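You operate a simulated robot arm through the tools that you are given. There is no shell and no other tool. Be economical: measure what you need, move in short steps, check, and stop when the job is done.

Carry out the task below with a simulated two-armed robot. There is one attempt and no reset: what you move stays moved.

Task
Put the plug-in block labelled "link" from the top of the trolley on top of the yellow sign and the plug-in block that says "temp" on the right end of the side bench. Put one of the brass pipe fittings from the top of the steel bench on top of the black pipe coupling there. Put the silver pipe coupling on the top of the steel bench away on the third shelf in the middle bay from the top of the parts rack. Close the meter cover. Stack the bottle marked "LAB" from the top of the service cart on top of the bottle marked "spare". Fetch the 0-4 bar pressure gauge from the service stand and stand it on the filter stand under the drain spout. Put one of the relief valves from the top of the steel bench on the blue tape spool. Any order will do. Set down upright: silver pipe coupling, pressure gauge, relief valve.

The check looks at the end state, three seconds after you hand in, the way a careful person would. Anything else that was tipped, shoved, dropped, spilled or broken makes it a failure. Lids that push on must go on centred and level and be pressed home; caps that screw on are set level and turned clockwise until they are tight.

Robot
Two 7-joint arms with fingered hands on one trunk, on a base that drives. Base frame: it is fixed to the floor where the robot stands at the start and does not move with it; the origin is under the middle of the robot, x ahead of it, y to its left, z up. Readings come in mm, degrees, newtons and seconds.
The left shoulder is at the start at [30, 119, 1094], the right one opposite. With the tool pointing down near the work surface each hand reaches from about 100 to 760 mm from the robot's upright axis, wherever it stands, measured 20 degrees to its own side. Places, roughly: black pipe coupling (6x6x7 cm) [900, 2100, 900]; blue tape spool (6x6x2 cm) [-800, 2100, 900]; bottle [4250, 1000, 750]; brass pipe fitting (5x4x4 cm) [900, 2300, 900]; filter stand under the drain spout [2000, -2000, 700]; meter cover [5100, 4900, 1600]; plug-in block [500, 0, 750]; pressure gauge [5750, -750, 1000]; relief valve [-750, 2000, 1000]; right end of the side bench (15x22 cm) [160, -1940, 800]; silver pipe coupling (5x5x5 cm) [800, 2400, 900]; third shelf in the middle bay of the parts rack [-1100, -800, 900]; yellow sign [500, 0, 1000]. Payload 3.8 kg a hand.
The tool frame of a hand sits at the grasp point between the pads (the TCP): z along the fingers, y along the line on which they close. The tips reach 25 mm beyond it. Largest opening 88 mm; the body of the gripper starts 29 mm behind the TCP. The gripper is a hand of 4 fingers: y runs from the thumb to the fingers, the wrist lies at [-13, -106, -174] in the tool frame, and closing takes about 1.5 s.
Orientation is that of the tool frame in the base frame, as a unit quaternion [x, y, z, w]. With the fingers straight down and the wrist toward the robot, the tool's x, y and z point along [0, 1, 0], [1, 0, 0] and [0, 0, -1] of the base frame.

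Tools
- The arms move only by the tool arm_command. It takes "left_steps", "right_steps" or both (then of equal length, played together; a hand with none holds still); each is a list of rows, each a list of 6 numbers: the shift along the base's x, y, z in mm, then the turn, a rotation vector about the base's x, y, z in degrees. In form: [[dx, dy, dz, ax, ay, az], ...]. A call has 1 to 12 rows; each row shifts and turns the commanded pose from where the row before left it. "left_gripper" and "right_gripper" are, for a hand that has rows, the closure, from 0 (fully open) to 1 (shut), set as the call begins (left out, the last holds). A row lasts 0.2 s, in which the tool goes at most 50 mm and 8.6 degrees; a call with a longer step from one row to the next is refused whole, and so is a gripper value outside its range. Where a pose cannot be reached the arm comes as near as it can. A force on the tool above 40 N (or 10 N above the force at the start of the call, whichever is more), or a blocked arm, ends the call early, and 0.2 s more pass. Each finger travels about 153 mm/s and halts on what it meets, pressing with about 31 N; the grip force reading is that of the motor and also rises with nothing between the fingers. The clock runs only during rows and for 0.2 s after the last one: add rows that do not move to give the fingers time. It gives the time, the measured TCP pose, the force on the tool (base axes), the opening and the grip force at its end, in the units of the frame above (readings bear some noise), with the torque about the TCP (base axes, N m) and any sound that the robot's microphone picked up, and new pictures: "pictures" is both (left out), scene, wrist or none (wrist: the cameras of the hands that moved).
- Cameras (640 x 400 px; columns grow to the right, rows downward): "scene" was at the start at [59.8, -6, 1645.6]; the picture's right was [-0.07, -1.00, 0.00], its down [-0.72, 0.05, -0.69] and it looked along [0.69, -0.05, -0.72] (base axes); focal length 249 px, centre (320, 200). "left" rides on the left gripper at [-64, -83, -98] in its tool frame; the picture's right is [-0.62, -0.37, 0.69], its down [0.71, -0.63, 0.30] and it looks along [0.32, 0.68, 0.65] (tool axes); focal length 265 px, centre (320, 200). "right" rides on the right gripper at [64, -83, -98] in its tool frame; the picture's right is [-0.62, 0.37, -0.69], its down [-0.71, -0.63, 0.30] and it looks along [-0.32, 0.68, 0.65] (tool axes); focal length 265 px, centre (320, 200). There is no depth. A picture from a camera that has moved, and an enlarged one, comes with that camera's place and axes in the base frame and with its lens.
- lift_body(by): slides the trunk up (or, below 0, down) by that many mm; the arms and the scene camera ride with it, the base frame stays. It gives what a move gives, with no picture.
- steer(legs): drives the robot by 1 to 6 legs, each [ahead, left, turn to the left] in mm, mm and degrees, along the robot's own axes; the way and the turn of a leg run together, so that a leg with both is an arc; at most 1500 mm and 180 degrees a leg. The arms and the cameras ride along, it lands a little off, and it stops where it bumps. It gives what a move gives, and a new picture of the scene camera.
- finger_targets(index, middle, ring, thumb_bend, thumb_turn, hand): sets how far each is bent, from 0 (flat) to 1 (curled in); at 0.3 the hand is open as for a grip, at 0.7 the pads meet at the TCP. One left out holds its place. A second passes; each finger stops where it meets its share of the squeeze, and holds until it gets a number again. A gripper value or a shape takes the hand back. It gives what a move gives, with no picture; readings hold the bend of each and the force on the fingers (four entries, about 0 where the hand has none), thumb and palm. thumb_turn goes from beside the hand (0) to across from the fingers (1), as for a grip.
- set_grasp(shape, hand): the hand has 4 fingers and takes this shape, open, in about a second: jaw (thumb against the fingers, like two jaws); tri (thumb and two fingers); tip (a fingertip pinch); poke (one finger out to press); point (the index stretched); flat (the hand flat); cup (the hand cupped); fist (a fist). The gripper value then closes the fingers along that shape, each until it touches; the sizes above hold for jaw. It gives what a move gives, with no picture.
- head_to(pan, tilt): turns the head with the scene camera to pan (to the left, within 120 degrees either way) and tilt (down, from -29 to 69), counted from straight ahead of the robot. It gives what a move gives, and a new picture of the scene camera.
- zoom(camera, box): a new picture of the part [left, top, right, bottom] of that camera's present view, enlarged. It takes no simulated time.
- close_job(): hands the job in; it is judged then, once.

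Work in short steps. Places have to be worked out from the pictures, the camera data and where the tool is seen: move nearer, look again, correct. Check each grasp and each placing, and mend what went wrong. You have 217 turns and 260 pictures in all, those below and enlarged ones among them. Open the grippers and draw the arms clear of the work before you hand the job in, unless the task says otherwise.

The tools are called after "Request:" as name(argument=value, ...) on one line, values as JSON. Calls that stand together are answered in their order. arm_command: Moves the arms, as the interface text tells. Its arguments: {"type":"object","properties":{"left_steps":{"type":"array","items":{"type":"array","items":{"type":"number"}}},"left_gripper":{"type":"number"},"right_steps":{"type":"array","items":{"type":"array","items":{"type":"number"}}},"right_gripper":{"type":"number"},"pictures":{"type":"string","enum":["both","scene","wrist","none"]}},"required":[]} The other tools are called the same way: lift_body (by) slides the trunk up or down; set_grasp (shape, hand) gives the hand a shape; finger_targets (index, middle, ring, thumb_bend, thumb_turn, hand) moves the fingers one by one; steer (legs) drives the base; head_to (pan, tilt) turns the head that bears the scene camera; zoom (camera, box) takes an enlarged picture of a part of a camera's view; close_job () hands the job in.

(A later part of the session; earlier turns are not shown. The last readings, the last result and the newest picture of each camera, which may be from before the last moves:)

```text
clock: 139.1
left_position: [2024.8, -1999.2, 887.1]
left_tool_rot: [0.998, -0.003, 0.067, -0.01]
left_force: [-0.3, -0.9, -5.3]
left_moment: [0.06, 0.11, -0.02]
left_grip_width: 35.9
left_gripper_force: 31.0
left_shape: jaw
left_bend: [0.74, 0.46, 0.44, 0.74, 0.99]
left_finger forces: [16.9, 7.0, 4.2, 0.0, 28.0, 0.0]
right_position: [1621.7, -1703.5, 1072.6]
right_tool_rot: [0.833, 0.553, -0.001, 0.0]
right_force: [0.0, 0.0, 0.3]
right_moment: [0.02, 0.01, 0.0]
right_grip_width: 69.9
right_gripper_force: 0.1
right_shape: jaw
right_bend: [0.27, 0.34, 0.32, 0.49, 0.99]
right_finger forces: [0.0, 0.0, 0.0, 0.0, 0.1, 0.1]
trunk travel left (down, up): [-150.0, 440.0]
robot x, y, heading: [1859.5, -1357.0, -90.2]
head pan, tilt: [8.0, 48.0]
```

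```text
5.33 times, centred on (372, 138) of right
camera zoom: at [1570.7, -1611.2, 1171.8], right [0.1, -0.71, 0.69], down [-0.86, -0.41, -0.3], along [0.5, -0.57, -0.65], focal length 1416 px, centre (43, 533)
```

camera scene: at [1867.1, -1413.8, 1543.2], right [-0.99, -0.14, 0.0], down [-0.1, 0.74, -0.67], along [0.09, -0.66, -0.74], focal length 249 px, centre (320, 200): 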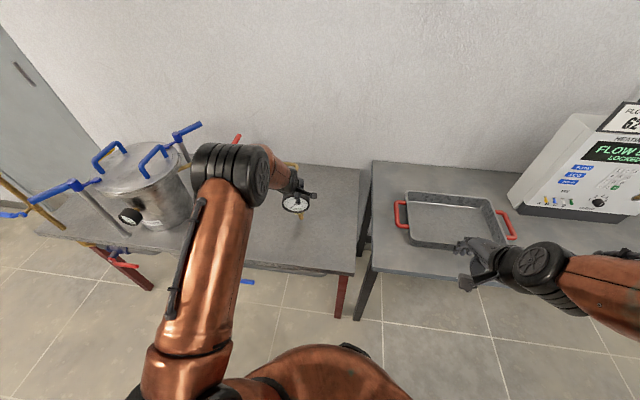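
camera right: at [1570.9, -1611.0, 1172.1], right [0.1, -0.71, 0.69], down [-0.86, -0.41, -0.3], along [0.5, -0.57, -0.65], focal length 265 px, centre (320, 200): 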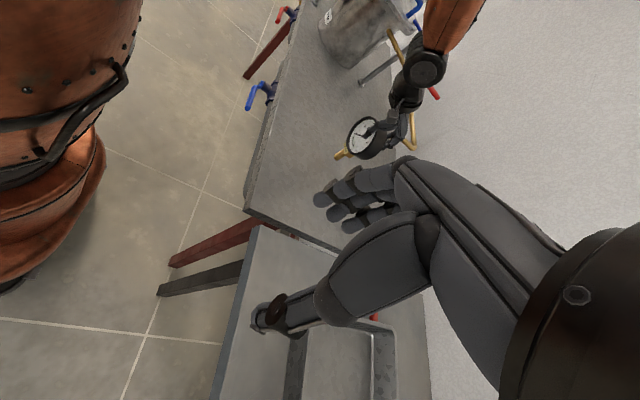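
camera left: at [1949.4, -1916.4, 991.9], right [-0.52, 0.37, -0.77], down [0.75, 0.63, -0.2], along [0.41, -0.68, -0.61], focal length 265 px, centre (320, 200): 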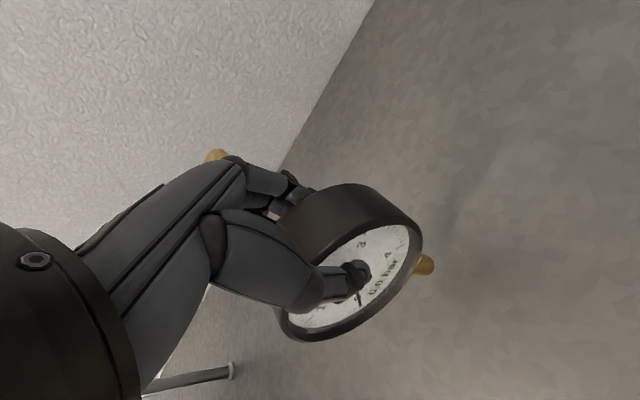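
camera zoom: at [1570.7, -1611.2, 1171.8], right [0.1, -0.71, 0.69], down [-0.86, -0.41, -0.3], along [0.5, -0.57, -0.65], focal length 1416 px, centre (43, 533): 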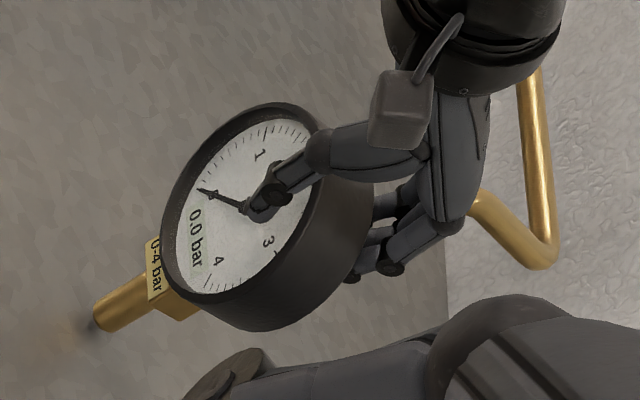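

Almost at the table. I zoom closer on the stem from both cameras for a precise tilt check.

Request:
zoom(camera="right", box=[330, 132, 362, 152])

Request:
zoom(camera="scene", box=[280, 204, 312, 224])

```text
16.00 times, centred on (346, 142) of right
camera zoom: at [1570.7, -1611.2, 1171.8], right [0.1, -0.71, 0.69], down [-0.86, -0.41, -0.3], along [0.5, -0.57, -0.65], focal length 4246 px, centre (-96, 1128)
```

zoom: 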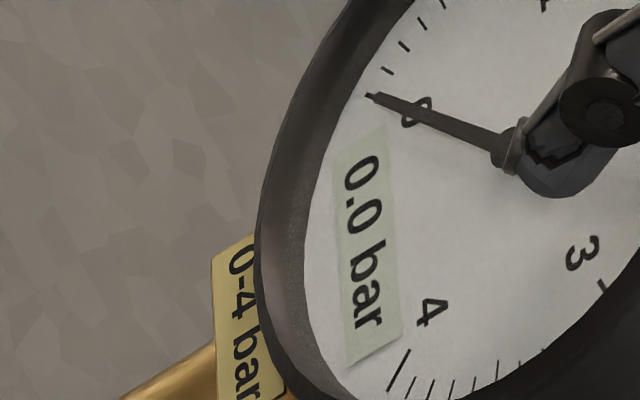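

```text
16.00 times, centred on (296, 214) of scene
camera zoom: at [1867.1, -1414.0, 1543.2], right [-0.99, -0.14, 0.0], down [-0.1, 0.74, -0.67], along [0.09, -0.66, -0.74], focal length 3988 px, centre (704, -24)
```

zoom: 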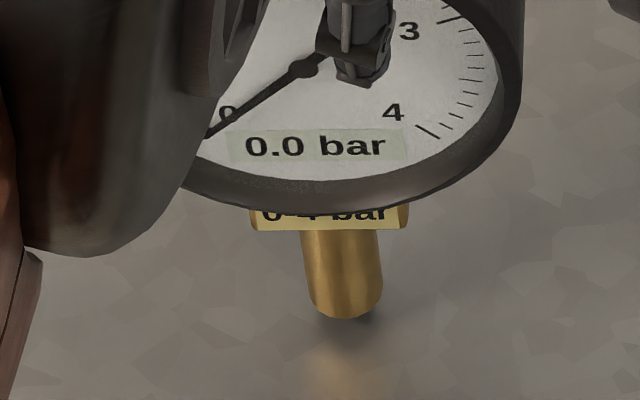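

Scene view: vertical within 1°. I re-aim the right zoom at the stem.

Request:
zoom(camera="right", box=[322, 144, 354, 164])

```text
16.00 times, centred on (338, 154) of right
camera zoom: at [1570.7, -1611.2, 1171.8], right [0.1, -0.71, 0.69], down [-0.86, -0.41, -0.3], along [0.5, -0.57, -0.65], focal length 4246 px, centre (32, 936)
```

zoom: 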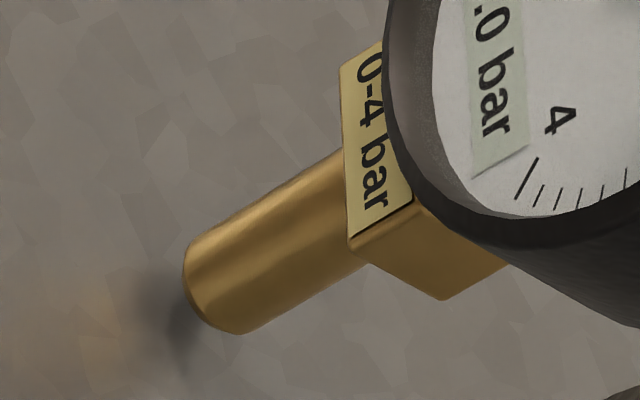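

Both views show under ~1° tilt. I make contact gently.

Request:
arm_command(left_steps=[[0, 0, -2, 0.6, -0.6, 0], [0, 0, -2, 0, 0, 0], [0, 0, 0, 0, 0, 0]], pictures="none")

```text
clock: 139.9
left_position: [2024.6, -2000.1, 884.1]
left_tool_rot: [0.997, -0.003, 0.073, -0.015]
left_force: [1.3, 0.3, -4.1]
left_moment: [-0.02, 0.1, 0.0]
left_grip_width: 35.7
left_gripper_force: 30.9
left_shape: jaw
left_bend: [0.74, 0.46, 0.44, 0.74, 0.99]
left_finger forces: [16.7, 7.0, 4.0, 0.0, 27.9, 0.0]
right_position: [1622.2, -1703.7, 1073.1]
right_tool_rot: [0.833, 0.553, -0.001, 0.0]
right_force: [-0.1, 0.7, 0.0]
right_moment: [-0.01, -0.01, -0.03]
right_grip_width: 70.0
right_gripper_force: 0.1
right_shape: jaw
right_bend: [0.27, 0.34, 0.32, 0.49, 0.99]
right_finger forces: [0.1, 0.0, 0.0, 0.1, 0.0, 0.1]
trunk travel left (down, up): [-150.0, 440.0]
robot x, y, heading: [1858.7, -1356.6, -90.1]
head pan, tilt: [8.0, 48.0]
```

Request:
arm_command(left_steps=[[0, 0, -2, 0, 0, 0], [0, 0, -2, 0, 0, 0], [0, 0, 0, 0, 0, 0]], pictures="none")

```text
clock: 140.7
left_position: [2023.2, -1998.2, 881.2]
left_tool_rot: [0.997, -0.002, 0.072, -0.012]
left_force: [-1.3, -0.8, 8.6]
left_moment: [-0.02, 0.07, -0.04]
left_grip_width: 35.8
left_gripper_force: 30.9
left_shape: jaw
left_bend: [0.74, 0.46, 0.44, 0.75, 0.99]
left_finger forces: [17.6, 7.6, 4.4, 0.1, 29.3, 0.1]
right_position: [1622.1, -1703.8, 1072.8]
right_tool_rot: [0.834, 0.552, -0.001, 0.001]
right_force: [-0.3, -0.3, -0.1]
right_moment: [0.0, 0.04, -0.03]
right_grip_width: 70.1
right_gripper_force: 0.0
right_shape: jaw
right_bend: [0.27, 0.34, 0.32, 0.49, 0.99]
right_finger forces: [0.0, 0.0, 0.0, 0.0, 0.1, 0.0]
trunk travel left (down, up): [-150.0, 440.0]
robot x, y, heading: [1857.6, -1349.6, -90.1]
head pan, tilt: [8.0, 48.0]
```

Contact (≈13 N net). I verify tilt once more before releasing.

Request:
zoom(camera="right", box=[322, 144, 354, 164])

Request:
zoom(camera="scene", box=[280, 204, 312, 224])

```text
16.00 times, centred on (338, 154) of right
camera zoom: at [1570.3, -1610.1, 1172.1], right [0.1, -0.71, 0.69], down [-0.86, -0.41, -0.3], along [0.5, -0.57, -0.65], focal length 4246 px, centre (32, 936)
```

zoom: 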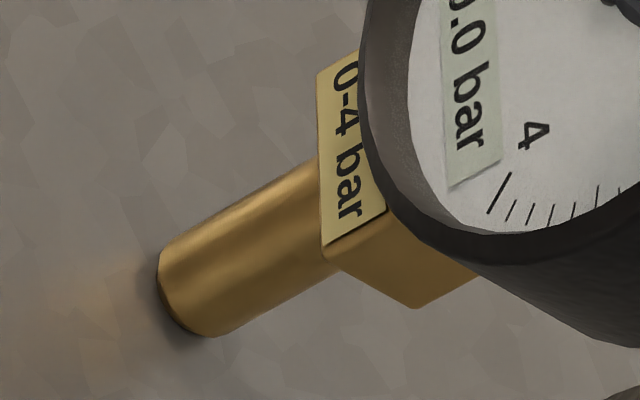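

```text
16.00 times, centred on (296, 214) of scene
camera zoom: at [1866.6, -1412.5, 1543.3], right [-0.99, -0.13, 0.0], down [-0.1, 0.74, -0.67], along [0.09, -0.66, -0.74], focal length 3988 px, centre (704, -24)
```

zoom: 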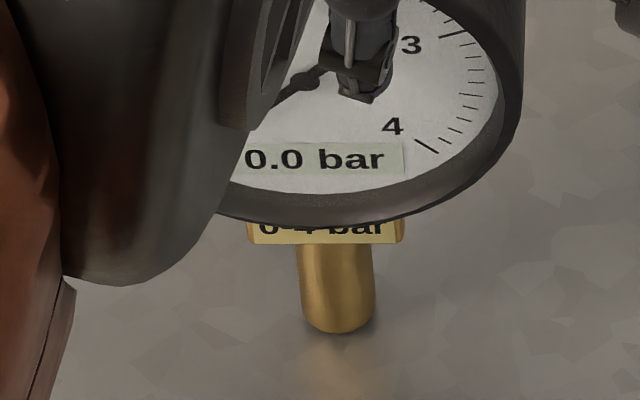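

Right view vertical; scene view suggests ~1.3° over. I correct +1.2° about y with slight unloading.

Request:
arm_command(left_steps=[[0, 0, 1.5, 0, 1.2, 0], [0, 0, 0, 0, 0, 0]], pictures="none")

Request:
zoom(camera="scene", box=[280, 204, 312, 224])

```text
clock: 141.3
left_position: [2024.5, -1998.2, 882.3]
left_tool_rot: [0.998, -0.003, 0.062, -0.014]
left_force: [-1.6, -1.8, 5.1]
left_moment: [-0.15, 0.01, -0.02]
left_grip_width: 35.6
left_gripper_force: 31.2
left_shape: jaw
left_bend: [0.74, 0.45, 0.44, 0.75, 0.99]
left_finger forces: [17.6, 7.9, 4.7, 0.0, 28.9, 0.0]
right_position: [1622.2, -1703.7, 1072.4]
right_tool_rot: [0.833, 0.553, 0.0, 0.0]
right_force: [-0.4, -0.1, 0.0]
right_moment: [-0.02, -0.03, 0.0]
right_grip_width: 70.3
right_gripper_force: 0.0
right_shape: jaw
right_bend: [0.27, 0.34, 0.32, 0.49, 0.99]
right_finger forces: [0.0, 0.0, 0.0, 0.0, 0.0, 0.0]
trunk travel left (down, up): [-150.0, 440.0]
robot x, y, heading: [1859.9, -1351.6, -90.2]
head pan, tilt: [8.0, 48.0]
```

```text
16.00 times, centred on (296, 214) of scene
camera zoom: at [1866.5, -1412.9, 1543.2], right [-0.99, -0.14, 0.0], down [-0.1, 0.74, -0.67], along [0.09, -0.66, -0.74], focal length 3988 px, centre (704, -24)
```

zoom: 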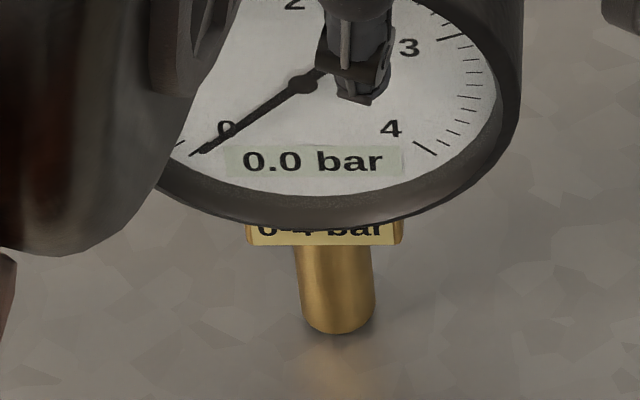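

The stem stayed put while the hand turned, so it is sitting flat. I release in stages.

Request:
arm_command(left_steps=[[0, 0, 0, 0, 0, 0], [0, 0, 0, 0, 0, 0], [0, 0, 0, 0, 0, 0]], left_gripper=0.5, pictures="none")

Request:
zoom(camera="scene", box=[270, 180, 334, 220])

Request:
zoom(camera="right", box=[320, 100, 416, 175])

```text
clock: 142.1
left_position: [2024.9, -1997.8, 881.4]
left_tool_rot: [0.998, -0.002, 0.062, -0.015]
left_force: [0.3, -0.4, -1.2]
left_moment: [0.01, 0.02, 0.04]
left_grip_width: 44.2
left_gripper_force: 0.0
left_shape: jaw
left_bend: [0.74, 0.45, 0.41, 0.69, 1.0]
left_finger forces: [0.2, 0.0, 0.0, 0.1, 0.0, 0.1]
right_position: [1622.3, -1704.6, 1073.1]
right_tool_rot: [0.834, 0.552, -0.001, -0.001]
right_force: [0.4, 0.7, -0.4]
right_moment: [-0.01, 0.02, 0.03]
right_grip_width: 70.1
right_gripper_force: 0.0
right_shape: jaw
right_bend: [0.27, 0.34, 0.32, 0.49, 0.99]
right_finger forces: [0.0, 0.0, 0.0, 0.1, 0.0, 0.0]
trunk travel left (down, up): [-150.0, 440.0]
robot x, y, heading: [1856.0, -1352.3, -90.2]
head pan, tilt: [8.0, 48.0]
```

```text
10.00 times, centred on (302, 200) of scene
camera zoom: at [1866.9, -1413.4, 1543.2], right [-0.99, -0.14, 0.0], down [-0.1, 0.74, -0.67], along [0.09, -0.66, -0.74], focal length 2492 px, centre (500, 200)
```

zoom: 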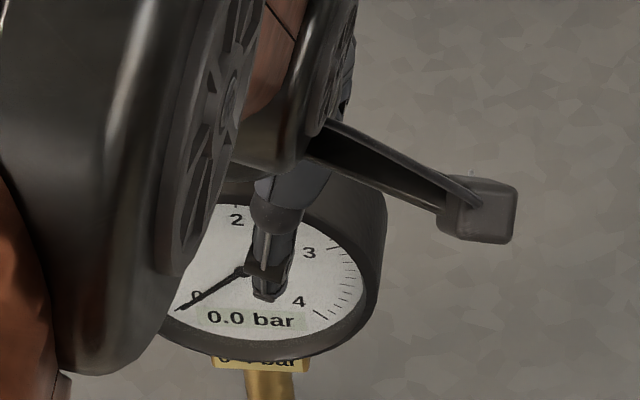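

```text
5.33 times, centred on (368, 138) of right
camera zoom: at [1570.5, -1610.7, 1171.9], right [0.1, -0.71, 0.69], down [-0.86, -0.41, -0.3], along [0.5, -0.57, -0.65], focal length 1416 px, centre (64, 533)
```

zoom: 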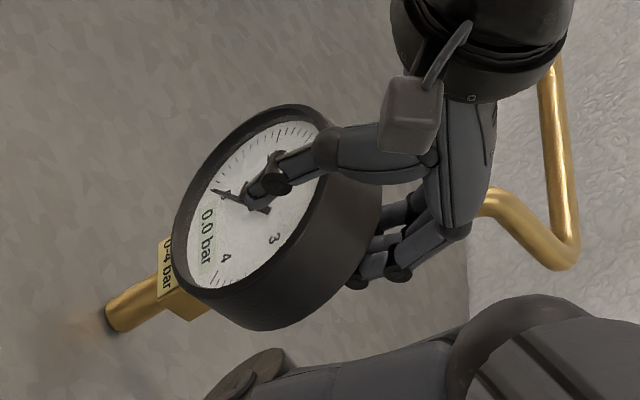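

Gauge stands free (all finger forces ~0). I open a bit more and raise straight up slowly.

Request:
arm_command(left_steps=[[0, 0, 0, 0, 0, 0], [0, 0, 0, 0, 0, 0], [0, 0, 0, 0, 0, 0]], left_gripper=0.33, pictures="wrist")

Request:
zoom(camera="right", box=[320, 100, 416, 175])

```text
clock: 142.9
left_position: [2024.2, -1997.9, 881.2]
left_tool_rot: [0.998, -0.003, 0.062, -0.015]
left_force: [0.9, 3.5, -2.3]
left_moment: [0.04, 0.02, 0.09]
left_grip_width: 58.8
left_gripper_force: 0.2
left_shape: jaw
left_bend: [0.28, 0.38, 0.37, 0.6, 1.0]
left_finger forces: [0.0, 0.0, 3.9, 0.0, 0.0, 0.0]
right_position: [1622.8, -1704.2, 1072.7]
right_tool_rot: [0.834, 0.552, -0.001, 0.0]
right_force: [-0.5, -0.2, 0.1]
right_moment: [0.0, -0.05, 0.01]
right_grip_width: 70.3
right_gripper_force: 0.0
right_shape: jaw
right_bend: [0.27, 0.34, 0.32, 0.49, 0.99]
right_finger forces: [0.1, 0.1, 0.0, 0.0, 0.0, 0.0]
trunk travel left (down, up): [-150.0, 440.0]
robot x, y, heading: [1856.4, -1355.5, -90.1]
head pan, tilt: [8.0, 48.0]
camera left: at [1949.5, -1918.2, 974.8], right [-0.53, 0.39, -0.75], down [0.75, 0.63, -0.19], along [0.4, -0.67, -0.63], focal length 265 px, centre (320, 200)
```

left: 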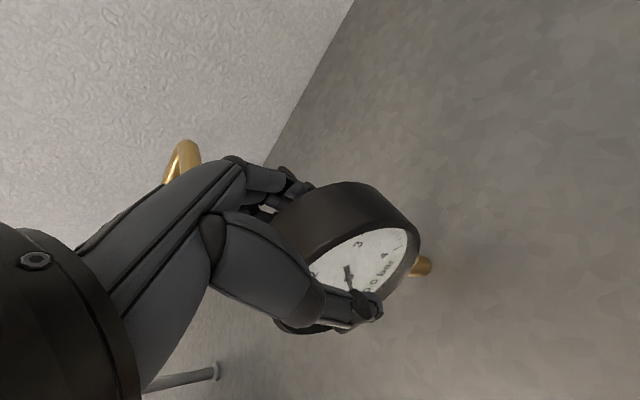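

```text
5.33 times, centred on (368, 138) of right
camera zoom: at [1570.6, -1610.5, 1172.0], right [0.1, -0.71, 0.69], down [-0.86, -0.41, -0.3], along [0.5, -0.57, -0.65], focal length 1416 px, centre (64, 533)
```

zoom: 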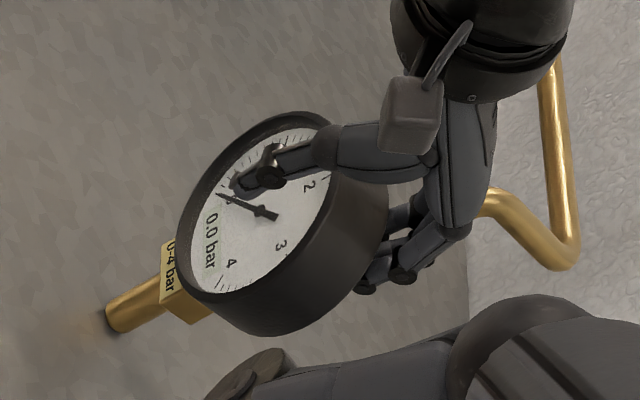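

A slight side force on the ring finger appeared; I check whether the gauge is still vertical.

Request:
zoom(camera="right", box=[324, 140, 356, 160])

Request:
zoom(camera="right", box=[370, 110, 434, 150])

```text
16.00 times, centred on (340, 150) of right
camera zoom: at [1570.6, -1610.5, 1172.0], right [0.1, -0.71, 0.69], down [-0.86, -0.41, -0.3], along [0.5, -0.57, -0.65], focal length 4246 px, centre (0, 1000)
```

zoom: 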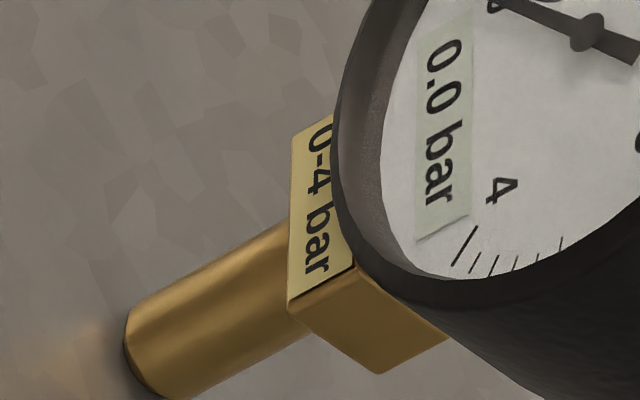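

```text
10.00 times, centred on (402, 130) of right
camera zoom: at [1570.6, -1610.5, 1172.0], right [0.1, -0.71, 0.69], down [-0.86, -0.41, -0.3], along [0.5, -0.57, -0.65], focal length 2654 px, centre (-500, 900)
```

zoom: 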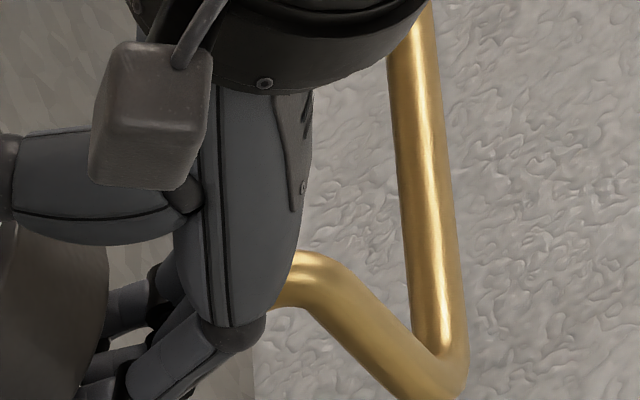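

The gauge is vertical; the spout end comes forward right behind the fingers (they touch it lightly). I narrow the fingers a little and lift straight up slowly.

Request:
arm_command(left_steps=[[0, 0, 0, 0, 0, 0], [0, 0, 0, 0, 0, 0]], left_gripper=0.43, pictures="none")

Request:
arm_command(left_steps=[[0, 0, 6, 0, 0, 0], [0, 0, 6, 0, 0, 0], [0, 0, 0, 0, 0, 0]], pictures="none")

Request:
zoom(camera="right", box=[320, 100, 416, 175])

```text
clock: 143.5
left_position: [2023.8, -1999.8, 881.7]
left_tool_rot: [0.998, -0.003, 0.063, -0.013]
left_force: [-0.1, 0.6, -0.1]
left_moment: [0.0, -0.01, 0.02]
left_grip_width: 50.5
left_gripper_force: 0.1
left_shape: jaw
left_bend: [0.74, 0.41, 0.39, 0.66, 1.0]
left_finger forces: [0.2, 0.0, 1.3, 0.0, 0.0, 0.0]
right_position: [1621.6, -1703.6, 1072.6]
right_tool_rot: [0.833, 0.553, -0.001, 0.0]
right_force: [1.2, 0.1, 0.9]
right_moment: [0.0, -0.01, -0.03]
right_grip_width: 70.2
right_gripper_force: 0.1
right_shape: jaw
right_bend: [0.27, 0.34, 0.32, 0.49, 0.99]
right_finger forces: [0.1, 0.1, 0.0, 0.1, 0.0, 0.0]
trunk travel left (down, up): [-150.0, 440.0]
robot x, y, heading: [1858.8, -1350.7, -90.3]
head pan, tilt: [8.0, 48.0]
```

```text
clock: 144.3
left_position: [2023.8, -1998.7, 893.8]
left_tool_rot: [0.998, -0.004, 0.061, -0.015]
left_force: [-1.0, 0.1, -0.1]
left_moment: [-0.04, 0.0, -0.01]
left_grip_width: 50.7
left_gripper_force: 0.0
left_shape: jaw
left_bend: [0.74, 0.41, 0.39, 0.66, 1.0]
left_finger forces: [0.1, 0.1, 1.0, 0.0, 0.0, 0.0]
right_position: [1623.4, -1705.4, 1073.0]
right_tool_rot: [0.833, 0.553, -0.001, 0.0]
right_force: [0.5, 0.2, -0.5]
right_moment: [0.05, 0.0, 0.01]
right_grip_width: 70.2
right_gripper_force: 0.0
right_shape: jaw
right_bend: [0.27, 0.34, 0.32, 0.49, 0.99]
right_finger forces: [0.0, 0.1, 0.0, 0.1, 0.0, 0.0]
trunk travel left (down, up): [-150.0, 440.0]
robot x, y, heading: [1858.7, -1357.0, -90.0]
head pan, tilt: [8.0, 48.0]
```

```text
5.33 times, centred on (368, 138) of right
camera zoom: at [1570.5, -1610.7, 1171.9], right [0.1, -0.71, 0.69], down [-0.86, -0.41, -0.3], along [0.5, -0.57, -0.65], focal length 1416 px, centre (64, 533)
```

zoom: 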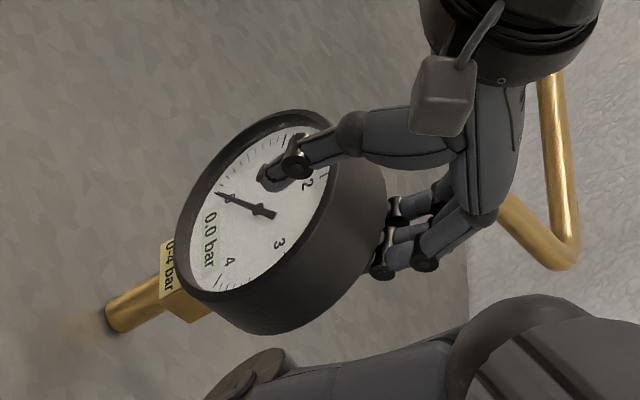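

The gauge stays put as the hand rises. I continue upward.

Request:
arm_command(left_steps=[[0, 0, 8, 0, 0, 0], [0, 0, 10, 0, 0, 0], [0, 0, 0, 0, 0, 0]], pictures="none")

Request:
zoom(camera="right", box=[320, 100, 416, 175])

```text
clock: 145.1
left_position: [2024.7, -1998.1, 911.8]
left_tool_rot: [0.998, -0.003, 0.061, -0.015]
left_force: [-0.2, 0.4, 0.0]
left_moment: [0.01, -0.02, 0.02]
left_grip_width: 50.8
left_gripper_force: 0.0
left_shape: jaw
left_bend: [0.74, 0.42, 0.38, 0.66, 1.0]
left_finger forces: [0.2, 0.0, 0.1, 0.1, 0.0, 0.0]
right_position: [1622.3, -1704.1, 1072.4]
right_tool_rot: [0.833, 0.553, -0.001, 0.001]
right_force: [0.6, 0.6, 0.0]
right_moment: [0.01, 0.0, 0.03]
right_grip_width: 70.2
right_gripper_force: 0.0
right_shape: jaw
right_bend: [0.27, 0.34, 0.32, 0.49, 0.99]
right_finger forces: [0.0, 0.0, 0.1, 0.0, 0.0, 0.0]
trunk travel left (down, up): [-150.0, 440.0]
robot x, y, heading: [1856.2, -1357.0, -90.0]
head pan, tilt: [8.0, 48.0]
```

```text
5.33 times, centred on (368, 138) of right
camera zoom: at [1570.6, -1610.9, 1171.9], right [0.1, -0.71, 0.69], down [-0.86, -0.41, -0.3], along [0.5, -0.57, -0.65], focal length 1416 px, centre (64, 533)
```

zoom: 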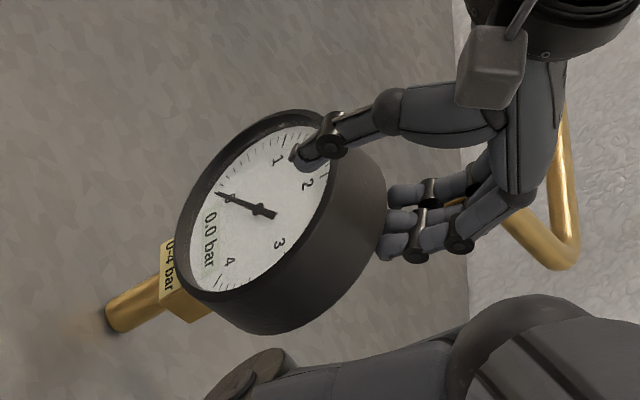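

Good. I raise clear, then pull the arm back toward the robot.

Request:
arm_command(left_steps=[[0, 0, 15, 0, 0, 0], [0, 0, 25, 0, 0, 0], [0, 0, 40, 0, 0, 0], [0, 0, 45, 0, 0, 0], [0, 10, 45, 0, 0, 0], [0, 40, 20, 0, 6, 0], [0, 45, 0, 0, 0, 0], [0, 45, 0, 0, 0, 0], [0, 45, 0, 0, 0, 0], [0, 0, 0, 0, 0, 0]], pictures="scene")

Request:
zoom(camera="scene", box=[240, 140, 368, 220])

```text
clock: 147.3
left_position: [2026.7, -1813.1, 1102.0]
left_tool_rot: [1.0, -0.003, 0.009, -0.015]
left_force: [-0.1, 0.1, -0.7]
left_moment: [0.02, -0.01, 0.0]
left_grip_width: 50.5
left_gripper_force: 0.1
left_shape: jaw
left_bend: [0.74, 0.42, 0.38, 0.66, 1.0]
left_finger forces: [0.0, 0.0, 0.0, 0.0, 0.0, 0.1]
right_position: [1621.7, -1704.5, 1073.1]
right_tool_rot: [0.833, 0.553, -0.002, -0.001]
right_force: [-0.3, 0.2, -0.5]
right_moment: [-0.02, 0.03, 0.01]
right_grip_width: 70.2
right_gripper_force: 0.1
right_shape: jaw
right_bend: [0.27, 0.34, 0.32, 0.49, 0.99]
right_finger forces: [0.0, 0.0, 0.0, 0.1, 0.1, 0.0]
trunk travel left (down, up): [-150.0, 440.0]
robot x, y, heading: [1857.6, -1356.2, -90.3]
head pan, tilt: [8.0, 48.0]
camera scene: at [1867.0, -1414.3, 1543.1], right [-0.99, -0.14, 0.0], down [-0.1, 0.74, -0.67], along [0.09, -0.66, -0.74], focal length 249 px, centre (320, 200)
```

scene: 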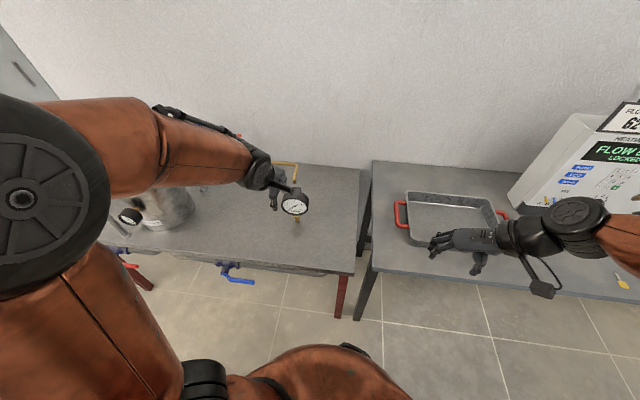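

```text
5.00 times, centred on (304, 180) of scene
camera zoom: at [1867.0, -1414.3, 1543.1], right [-0.99, -0.14, 0.0], down [-0.1, 0.74, -0.67], along [0.09, -0.66, -0.74], focal length 1246 px, centre (400, 300)
```

zoom: 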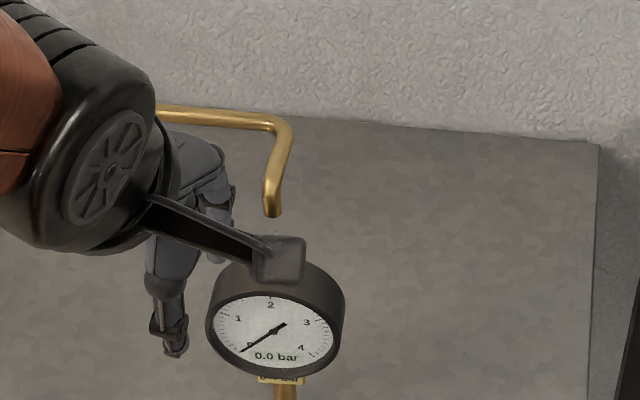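

The gauge stands upright right in front of the spout mouth. Next the bottles: I restore the right hand, raise the trunk, and drive back up the corridor, then look left.

Request:
arm_command(left_steps=[[5, 30, 0, 0, 0, 0], [10, 30, 0, 0, 0, 0], [10, 20, 0, 0, 0, 0], [10, 0, 0, 0, 0, 0], [0, 0, 0, 0, 0, 0], [0, 0, 0, 0, 0, 0], [0, 0, 0, 0, 0, 0], [0, 0, 0, 0, 0, 0], [0, 0, 0, 0, 0, 0]], right_steps=[[0, 0, 0, 0, 0, -8.4], [0, 0, 0, 0, 0, -8.4], [0, 0, 0, 0, 0, -8.4], [0, 0, 0, 0, 0, -8.4], [0, 0, 0, 0, 0, -8.4], [0, 0, 0, 0, 0, -8.4], [0, 0, 0, 0, 0, -8.4], [0, 0, 0, 0, 0, -8.4], [0, 0, 0, 0, 0, 0]], left_gripper=0, pictures="none")

Request:
lift_body(by=100)

Request:
steer(legs=[[-330, 0, 0], [0, 0, 90.2], [1500, 0, 0], [1100, 0, 0]])

Request:
head_to(pan=75, tilt=20)

```text
clock: 149.3
left_position: [2062.0, -1735.8, 1102.2]
left_tool_rot: [1.0, -0.003, 0.009, -0.015]
left_force: [0.0, 0.3, 0.2]
left_moment: [0.02, 0.0, 0.0]
left_grip_width: 88.0
left_gripper_force: 0.0
left_shape: jaw
left_bend: [0.3, 0.3, 0.3, 0.3, 0.98]
left_finger forces: [0.0, 0.0, 0.0, 0.1, 0.0, 0.0]
right_position: [1622.9, -1705.7, 1072.7]
right_tool_rot: [1.0, 0.001, -0.001, -0.001]
right_force: [1.1, -0.4, 0.0]
right_moment: [0.03, -0.03, 0.01]
right_grip_width: 70.4
right_gripper_force: 0.0
right_shape: jaw
right_bend: [0.27, 0.34, 0.32, 0.49, 0.99]
right_finger forces: [0.0, 0.1, 0.0, 0.0, 0.0, 0.0]
trunk travel left (down, up): [-150.0, 440.0]
robot x, y, heading: [1856.8, -1358.1, -90.2]
head pan, tilt: [8.0, 48.0]
```

```text
clock: 150.6
left_position: [2062.0, -1734.0, 1202.1]
left_tool_rot: [1.0, -0.004, 0.009, -0.014]
left_force: [0.0, -0.4, -0.1]
left_moment: [0.0, 0.0, 0.01]
left_grip_width: 87.7
left_gripper_force: 0.0
left_shape: jaw
left_bend: [0.3, 0.3, 0.3, 0.3, 0.98]
left_finger forces: [0.0, 0.0, 0.1, 0.0, 0.1, 0.0]
right_position: [1621.6, -1704.8, 1173.3]
right_tool_rot: [1.0, -0.002, -0.001, -0.002]
right_force: [0.5, 0.1, 0.0]
right_moment: [-0.02, 0.0, -0.01]
right_grip_width: 69.9
right_gripper_force: 0.1
right_shape: jaw
right_bend: [0.27, 0.34, 0.32, 0.49, 0.99]
right_finger forces: [0.0, 0.1, 0.1, 0.0, 0.1, 0.0]
trunk travel left (down, up): [-250.0, 340.0]
robot x, y, heading: [1855.8, -1356.4, -89.8]
head pan, tilt: [8.0, 48.0]
```

```text
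clock: 168.9
left_position: [4845.7, -838.8, 1202.5]
left_tool_rot: [0.709, 0.705, -0.003, -0.017]
left_force: [0.3, 1.5, -0.3]
left_moment: [0.02, 0.02, -0.02]
left_grip_width: 87.8
left_gripper_force: 0.0
left_shape: jaw
left_bend: [0.3, 0.3, 0.3, 0.3, 0.98]
left_finger forces: [0.0, 0.1, 0.0, 0.0, 0.0, 0.0]
right_position: [4819.2, -1277.8, 1173.8]
right_tool_rot: [0.707, 0.708, -0.002, 0.0]
right_force: [0.2, 0.7, -1.6]
right_moment: [-0.02, -0.02, 0.0]
right_grip_width: 70.3
right_gripper_force: 0.0
right_shape: jaw
right_bend: [0.27, 0.34, 0.32, 0.49, 0.99]
right_finger forces: [0.0, 0.0, 0.0, 0.0, 0.1, 0.0]
trunk travel left (down, up): [-250.0, 340.0]
robot x, y, heading: [4466.6, -1044.1, -0.2]
head pan, tilt: [8.0, 48.0]
camera scene: at [4524.5, -1035.0, 1643.2], right [0.14, -0.99, 0.0], down [-0.74, -0.1, -0.67], along [0.66, 0.09, -0.74], focal length 249 px, centre (320, 200)
```

scene: 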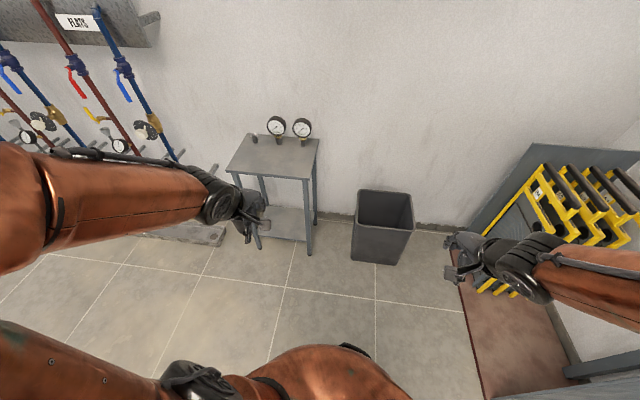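

```text
clock: 170.2
left_position: [4845.3, -840.5, 1200.6]
left_tool_rot: [0.709, 0.705, -0.004, -0.017]
left_force: [-0.4, -0.3, -0.5]
left_moment: [-0.04, 0.0, 0.02]
left_grip_width: 87.9
left_gripper_force: 0.1
left_shape: jaw
left_bend: [0.3, 0.3, 0.3, 0.3, 0.98]
left_finger forces: [0.0, 0.0, 0.0, 0.1, 0.0, 0.0]
right_position: [4817.1, -1279.5, 1173.5]
right_tool_rot: [0.706, 0.708, -0.001, 0.0]
right_force: [0.4, -0.2, 0.3]
right_moment: [0.01, -0.04, -0.01]
right_grip_width: 70.4
right_gripper_force: 0.1
right_shape: jaw
right_bend: [0.27, 0.34, 0.32, 0.49, 0.99]
right_finger forces: [0.1, 0.0, 0.0, 0.0, 0.1, 0.1]
trunk travel left (down, up): [-250.0, 340.0]
robot x, y, heading: [4463.3, -1046.8, 0.1]
head pan, tilt: [75.0, 20.0]
camera scene: at [4470.3, -956.0, 1686.0], right [0.97, -0.26, 0.0], down [-0.09, -0.33, -0.94], along [0.24, 0.91, -0.34], focal length 249 px, centre (320, 200)
```

scene: 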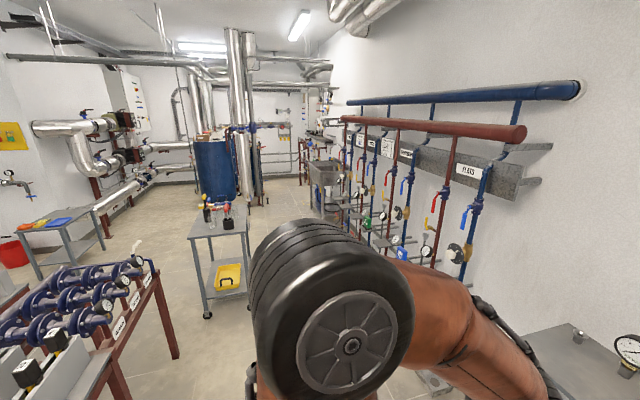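

The service cart with the bottles is at about x 3950–4310, y≥950. I turn left and drive toward it.

Request:
steer(legs=[[0, 0, 90], [900, 0, 0]])

Request:
head_to(pan=0, tilt=30)

```text
clock: 178.8
left_position: [4274.3, 238.5, 1201.9]
left_tool_rot: [0.008, 1.0, -0.013, -0.01]
left_force: [-0.5, -1.2, 0.5]
left_moment: [0.0, 0.02, -0.01]
left_grip_width: 87.8
left_gripper_force: 0.0
left_shape: jaw
left_bend: [0.3, 0.3, 0.3, 0.3, 0.98]
left_finger forces: [0.1, 0.0, 0.1, 0.0, 0.1, 0.0]
right_position: [4712.0, 205.2, 1173.4]
right_tool_rot: [0.006, 1.0, -0.001, 0.001]
right_force: [0.3, 0.2, -0.5]
right_moment: [0.04, 0.01, 0.02]
right_grip_width: 70.2
right_gripper_force: 0.0
right_shape: jaw
right_bend: [0.27, 0.34, 0.32, 0.49, 0.99]
right_finger forces: [0.1, 0.0, 0.1, 0.1, 0.0, 0.0]
trunk travel left (down, up): [-250.0, 340.0]
robot x, y, heading: [4473.1, -144.6, 89.3]
head pan, tilt: [75.0, 20.0]
camera scene: at [4383.7, -138.4, 1686.1], right [0.27, 0.96, 0.0], down [0.33, -0.09, -0.94], along [-0.9, 0.25, -0.34], focal length 249 px, centre (320, 200)
```

scene: 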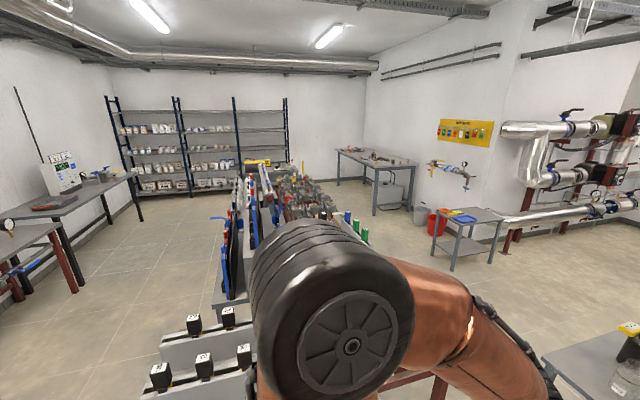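

```text
clock: 180.3
left_position: [4273.6, 238.4, 1201.7]
left_tool_rot: [0.008, 1.0, -0.015, -0.01]
left_force: [-0.3, -1.3, -0.7]
left_moment: [-0.02, 0.01, -0.01]
left_grip_width: 87.6
left_gripper_force: 0.0
left_shape: jaw
left_bend: [0.3, 0.3, 0.3, 0.3, 0.98]
left_finger forces: [0.0, 0.1, 0.1, 0.1, 0.1, 0.0]
right_position: [4713.1, 206.0, 1172.3]
right_tool_rot: [0.005, 1.0, -0.001, 0.001]
right_force: [0.6, 0.6, 0.1]
right_moment: [0.01, -0.03, 0.01]
right_grip_width: 70.1
right_gripper_force: 0.0
right_shape: jaw
right_bend: [0.27, 0.34, 0.32, 0.49, 0.99]
right_finger forces: [0.0, 0.1, 0.1, 0.0, 0.1, 0.0]
trunk travel left (down, up): [-250.0, 340.0]
robot x, y, heading: [4476.9, -142.7, 89.5]
head pan, tilt: [0.0, 30.0]
camera scene: at [4474.5, -73.6, 1670.0], right [1.0, -0.01, 0.0], down [-0.01, -0.5, -0.87], along [0.01, 0.87, -0.5], focal length 249 px, centre (320, 200)
```

scene: 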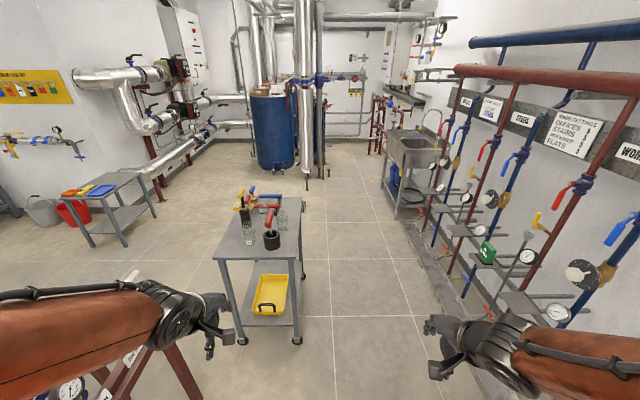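

Request:
zoom(camera="scene", box=[200, 175, 320, 265])

```text
4.44 times, centred on (260, 220) of scene
camera zoom: at [4474.5, -73.6, 1670.0], right [1.0, -0.01, 0.0], down [-0.01, -0.5, -0.87], along [0.01, 0.87, -0.5], focal length 1108 px, centre (587, 111)
```

zoom: 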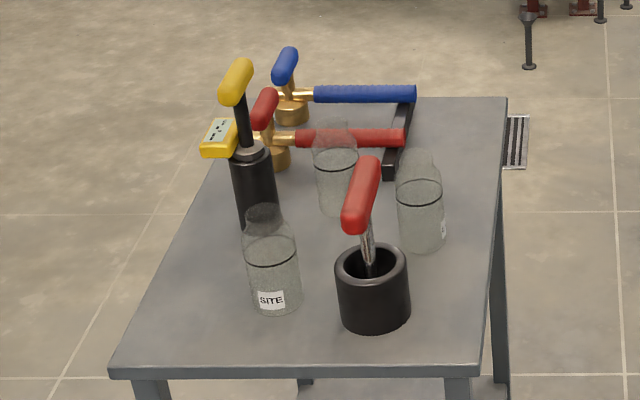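

Three bottles: SITE at front left, two with labels turned away. I drive round to the cart's east side to read the others and work from there.

Request:
steer(legs=[[0, -360, 0], [1270, 0, 0], [0, 0, 90]])

Request:
head_to(pan=0, tilt=45)

```text
clock: 192.4
left_position: [4473.8, 922.0, 1201.4]
left_tool_rot: [-0.696, 0.718, -0.017, 0.003]
left_force: [0.1, -0.2, -0.2]
left_moment: [0.01, 0.0, 0.03]
left_grip_width: 88.1
left_gripper_force: 0.0
left_shape: jaw
left_bend: [0.3, 0.3, 0.3, 0.3, 0.98]
left_finger forces: [0.0, 0.1, 0.0, 0.0, 0.0, 0.1]
right_position: [4511.0, 1360.0, 1173.4]
right_tool_rot: [-0.699, 0.715, -0.001, 0.001]
right_force: [0.0, 0.0, -0.1]
right_moment: [-0.01, -0.01, 0.0]
right_grip_width: 70.3
right_gripper_force: 0.0
right_shape: jaw
right_bend: [0.27, 0.34, 0.32, 0.49, 0.99]
right_finger forces: [0.0, 0.0, 0.0, 0.0, 0.1, 0.1]
trunk travel left (down, up): [-250.0, 340.0]
robot x, y, heading: [4860.5, 1118.5, 178.6]
head pan, tilt: [0.0, 30.0]
camera scene: at [4785.7, 1119.2, 1670.0], right [0.02, 1.0, 0.0], down [0.5, -0.01, -0.87], along [-0.87, 0.02, -0.5], focal length 249 px, centre (320, 200)
```

scene: 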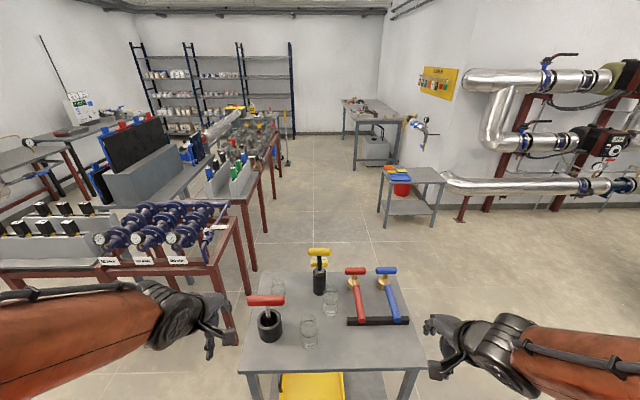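

```text
clock: 193.2
left_position: [4474.5, 922.1, 1202.1]
left_tool_rot: [-0.697, 0.717, -0.017, 0.003]
left_force: [-0.2, -0.3, 0.6]
left_moment: [-0.01, 0.03, 0.01]
left_grip_width: 87.7
left_gripper_force: 0.2
left_shape: jaw
left_bend: [0.3, 0.3, 0.3, 0.3, 0.98]
left_finger forces: [0.0, 0.0, 0.1, 0.0, 0.0, 0.1]
right_position: [4511.7, 1359.5, 1174.0]
right_tool_rot: [-0.699, 0.715, 0.0, 0.002]
right_force: [0.0, -1.4, -0.2]
right_moment: [-0.01, -0.01, 0.0]
right_grip_width: 70.3
right_gripper_force: 0.1
right_shape: jaw
right_bend: [0.27, 0.34, 0.32, 0.49, 0.99]
right_finger forces: [0.1, 0.0, 0.1, 0.1, 0.0, 0.0]
trunk travel left (down, up): [-250.0, 340.0]
robot x, y, heading: [4853.5, 1119.0, 178.5]
head pan, tilt: [0.0, 45.0]
camera scene: at [4794.8, 1119.0, 1647.4], right [0.02, 1.0, 0.0], down [0.71, -0.02, -0.71], along [-0.71, 0.02, -0.71], focal length 249 px, centre (320, 200)
```

scene: 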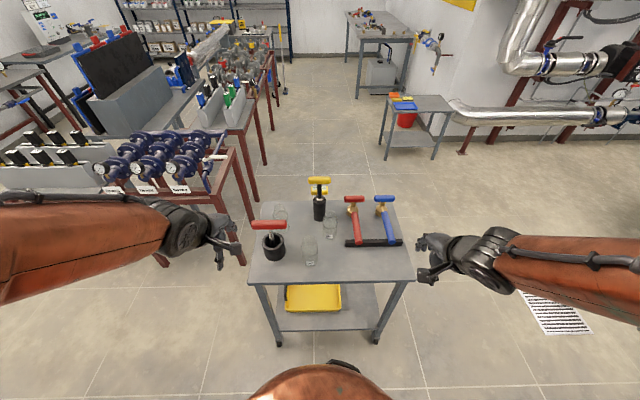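

Request:
zoom(camera="scene", box=[250, 180, 378, 276])

```text
4.17 times, centred on (314, 228) of scene
camera zoom: at [4794.8, 1119.0, 1647.4], right [0.02, 1.0, 0.0], down [0.71, -0.02, -0.71], along [-0.71, 0.02, -0.71], focal length 1039 px, centre (345, 83)
```

zoom: 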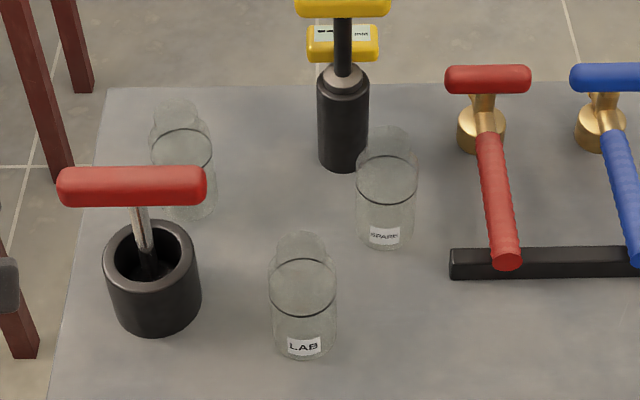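

LAB is nearest, SPARE behind it. LAB base ≈[4285, 1095, 795], neck top ≈953; SPARE ≈[4165, 1177]. I drive 90 mm closer and bring the right hand above LAB.

Request:
steer(legs=[[90, 0, 1.4]])

Request:
arm_command(right_steps=[[-15, -35, 0, 0, 0, 0], [-15, -35, 0, 0, 0, 0], [-15, -35, 0, 0, 0, 0], [-15, -35, 0, 0, 0, 0], [-20, -35, 0, 0, 0, 0], [-20, -35, 0, 0, 0, 0], [-20, -35, 0, 0, 0, 0], [-16, -20, -30, 0, 0, 0], [0, 0, 0, 0, 0, 0]], left_steps=[[10, -40, 0, 0, 0, 0], [10, -40, 0, 0, 0, 0], [10, -20, 0, 0, 0, 0], [0, 0, 0, 0, 0, 0], [0, 0, 0, 0, 0, 0], [0, 0, 0, 0, 0, 0], [0, 0, 0, 0, 0, 0], [0, 0, 0, 0, 0, 0], [0, 0, 0, 0, 0, 0]], right_gripper=0)

```text
clock: 194.2
left_position: [4390.0, 914.3, 1202.1]
left_tool_rot: [-0.705, 0.709, -0.017, 0.003]
left_force: [0.0, 0.8, -0.6]
left_moment: [0.0, 0.0, -0.01]
left_grip_width: 88.0
left_gripper_force: 0.1
left_shape: jaw
left_bend: [0.3, 0.3, 0.3, 0.3, 0.98]
left_finger forces: [0.0, 0.1, 0.1, 0.0, 0.1, 0.1]
right_position: [4416.8, 1352.8, 1172.8]
right_tool_rot: [0.707, -0.707, 0.001, -0.002]
right_force: [-0.2, -0.7, 0.5]
right_moment: [-0.01, 0.01, -0.04]
right_grip_width: 70.3
right_gripper_force: 0.0
right_shape: jaw
right_bend: [0.27, 0.34, 0.32, 0.49, 0.99]
right_finger forces: [0.1, 0.0, 0.0, 0.0, 0.1, 0.0]
trunk travel left (down, up): [-250.0, 340.0]
robot x, y, heading: [4768.9, 1118.1, 180.1]
head pan, tilt: [0.0, 45.0]
camera scene: at [4705.3, 1118.6, 1647.3], right [0.0, 1.0, 0.0], down [0.71, 0.0, -0.71], along [-0.71, 0.0, -0.71], focal length 249 px, centre (320, 200)
```

scene: 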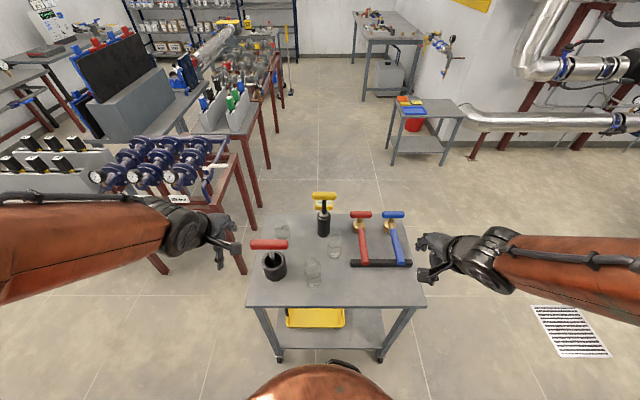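

```text
clock: 196.2
left_position: [4413.8, 826.0, 1205.3]
left_tool_rot: [-0.706, 0.708, -0.017, 0.003]
left_force: [0.2, -0.4, 0.3]
left_moment: [-0.03, 0.02, 0.02]
left_grip_width: 88.0
left_gripper_force: 0.0
left_shape: jaw
left_bend: [0.3, 0.3, 0.3, 0.3, 0.98]
left_finger forces: [0.1, 0.0, 0.0, 0.0, 0.0, 0.0]
left hand out of reach, approached as far as the arm can: row 2
right_position: [4284.6, 1089.3, 1141.7]
right_tool_rot: [0.708, -0.707, 0.0, -0.001]
right_force: [-0.3, -0.3, -0.4]
right_moment: [-0.01, 0.01, -0.01]
right_grip_width: 88.1
right_gripper_force: 0.1
right_shape: jaw
right_bend: [0.3, 0.3, 0.3, 0.3, 0.98]
right_finger forces: [0.1, 0.1, 0.0, 0.0, 0.0, 0.0]
trunk travel left (down, up): [-250.0, 340.0]
robot x, y, heading: [4770.6, 1119.7, 180.1]
head pan, tilt: [0.0, 45.0]
camera scene: at [4708.3, 1119.1, 1647.4], right [0.0, 1.0, 0.0], down [0.71, 0.0, -0.71], along [-0.71, 0.0, -0.71], focal length 249 px, centre (320, 200)
camera right: at [4367.0, 1026.6, 1241.3], right [-0.37, 0.62, 0.69], down [0.63, 0.72, -0.3], along [-0.68, 0.32, -0.65], focal length 265 px, centre (320, 200)
camera left: at [4496.2, 890.4, 1306.3], right [0.39, 0.6, -0.69], down [0.63, -0.72, -0.27], along [-0.67, -0.33, -0.67], focal length 265 px, centre (320, 200)
```

scene: 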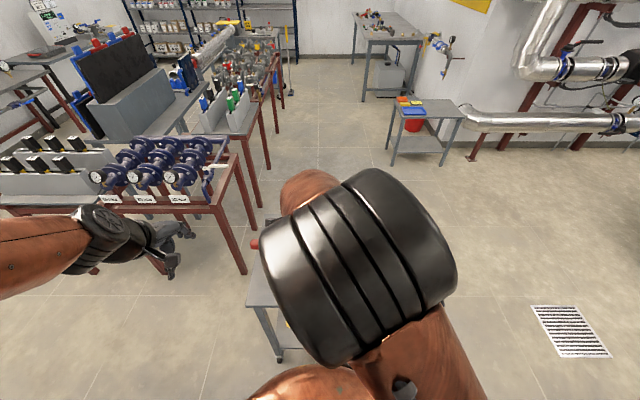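
right: 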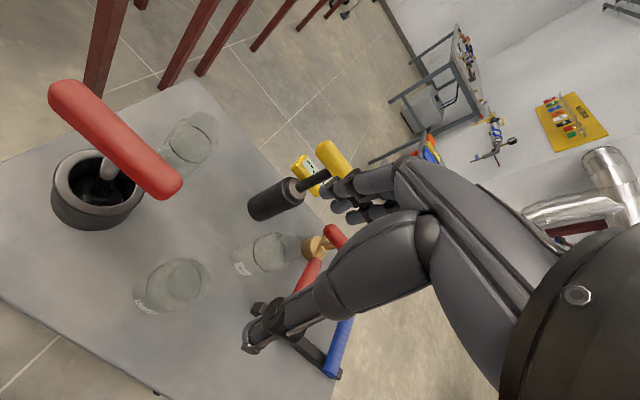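
left: 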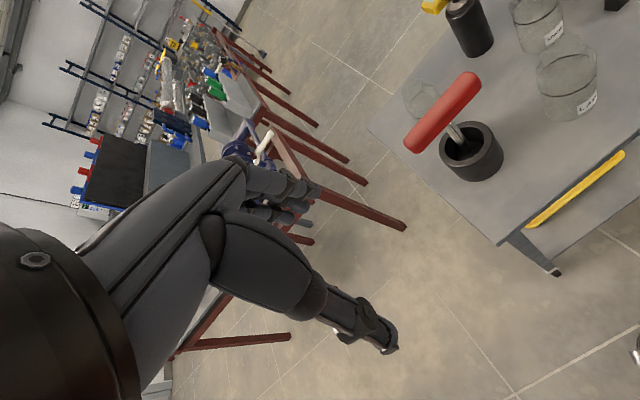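

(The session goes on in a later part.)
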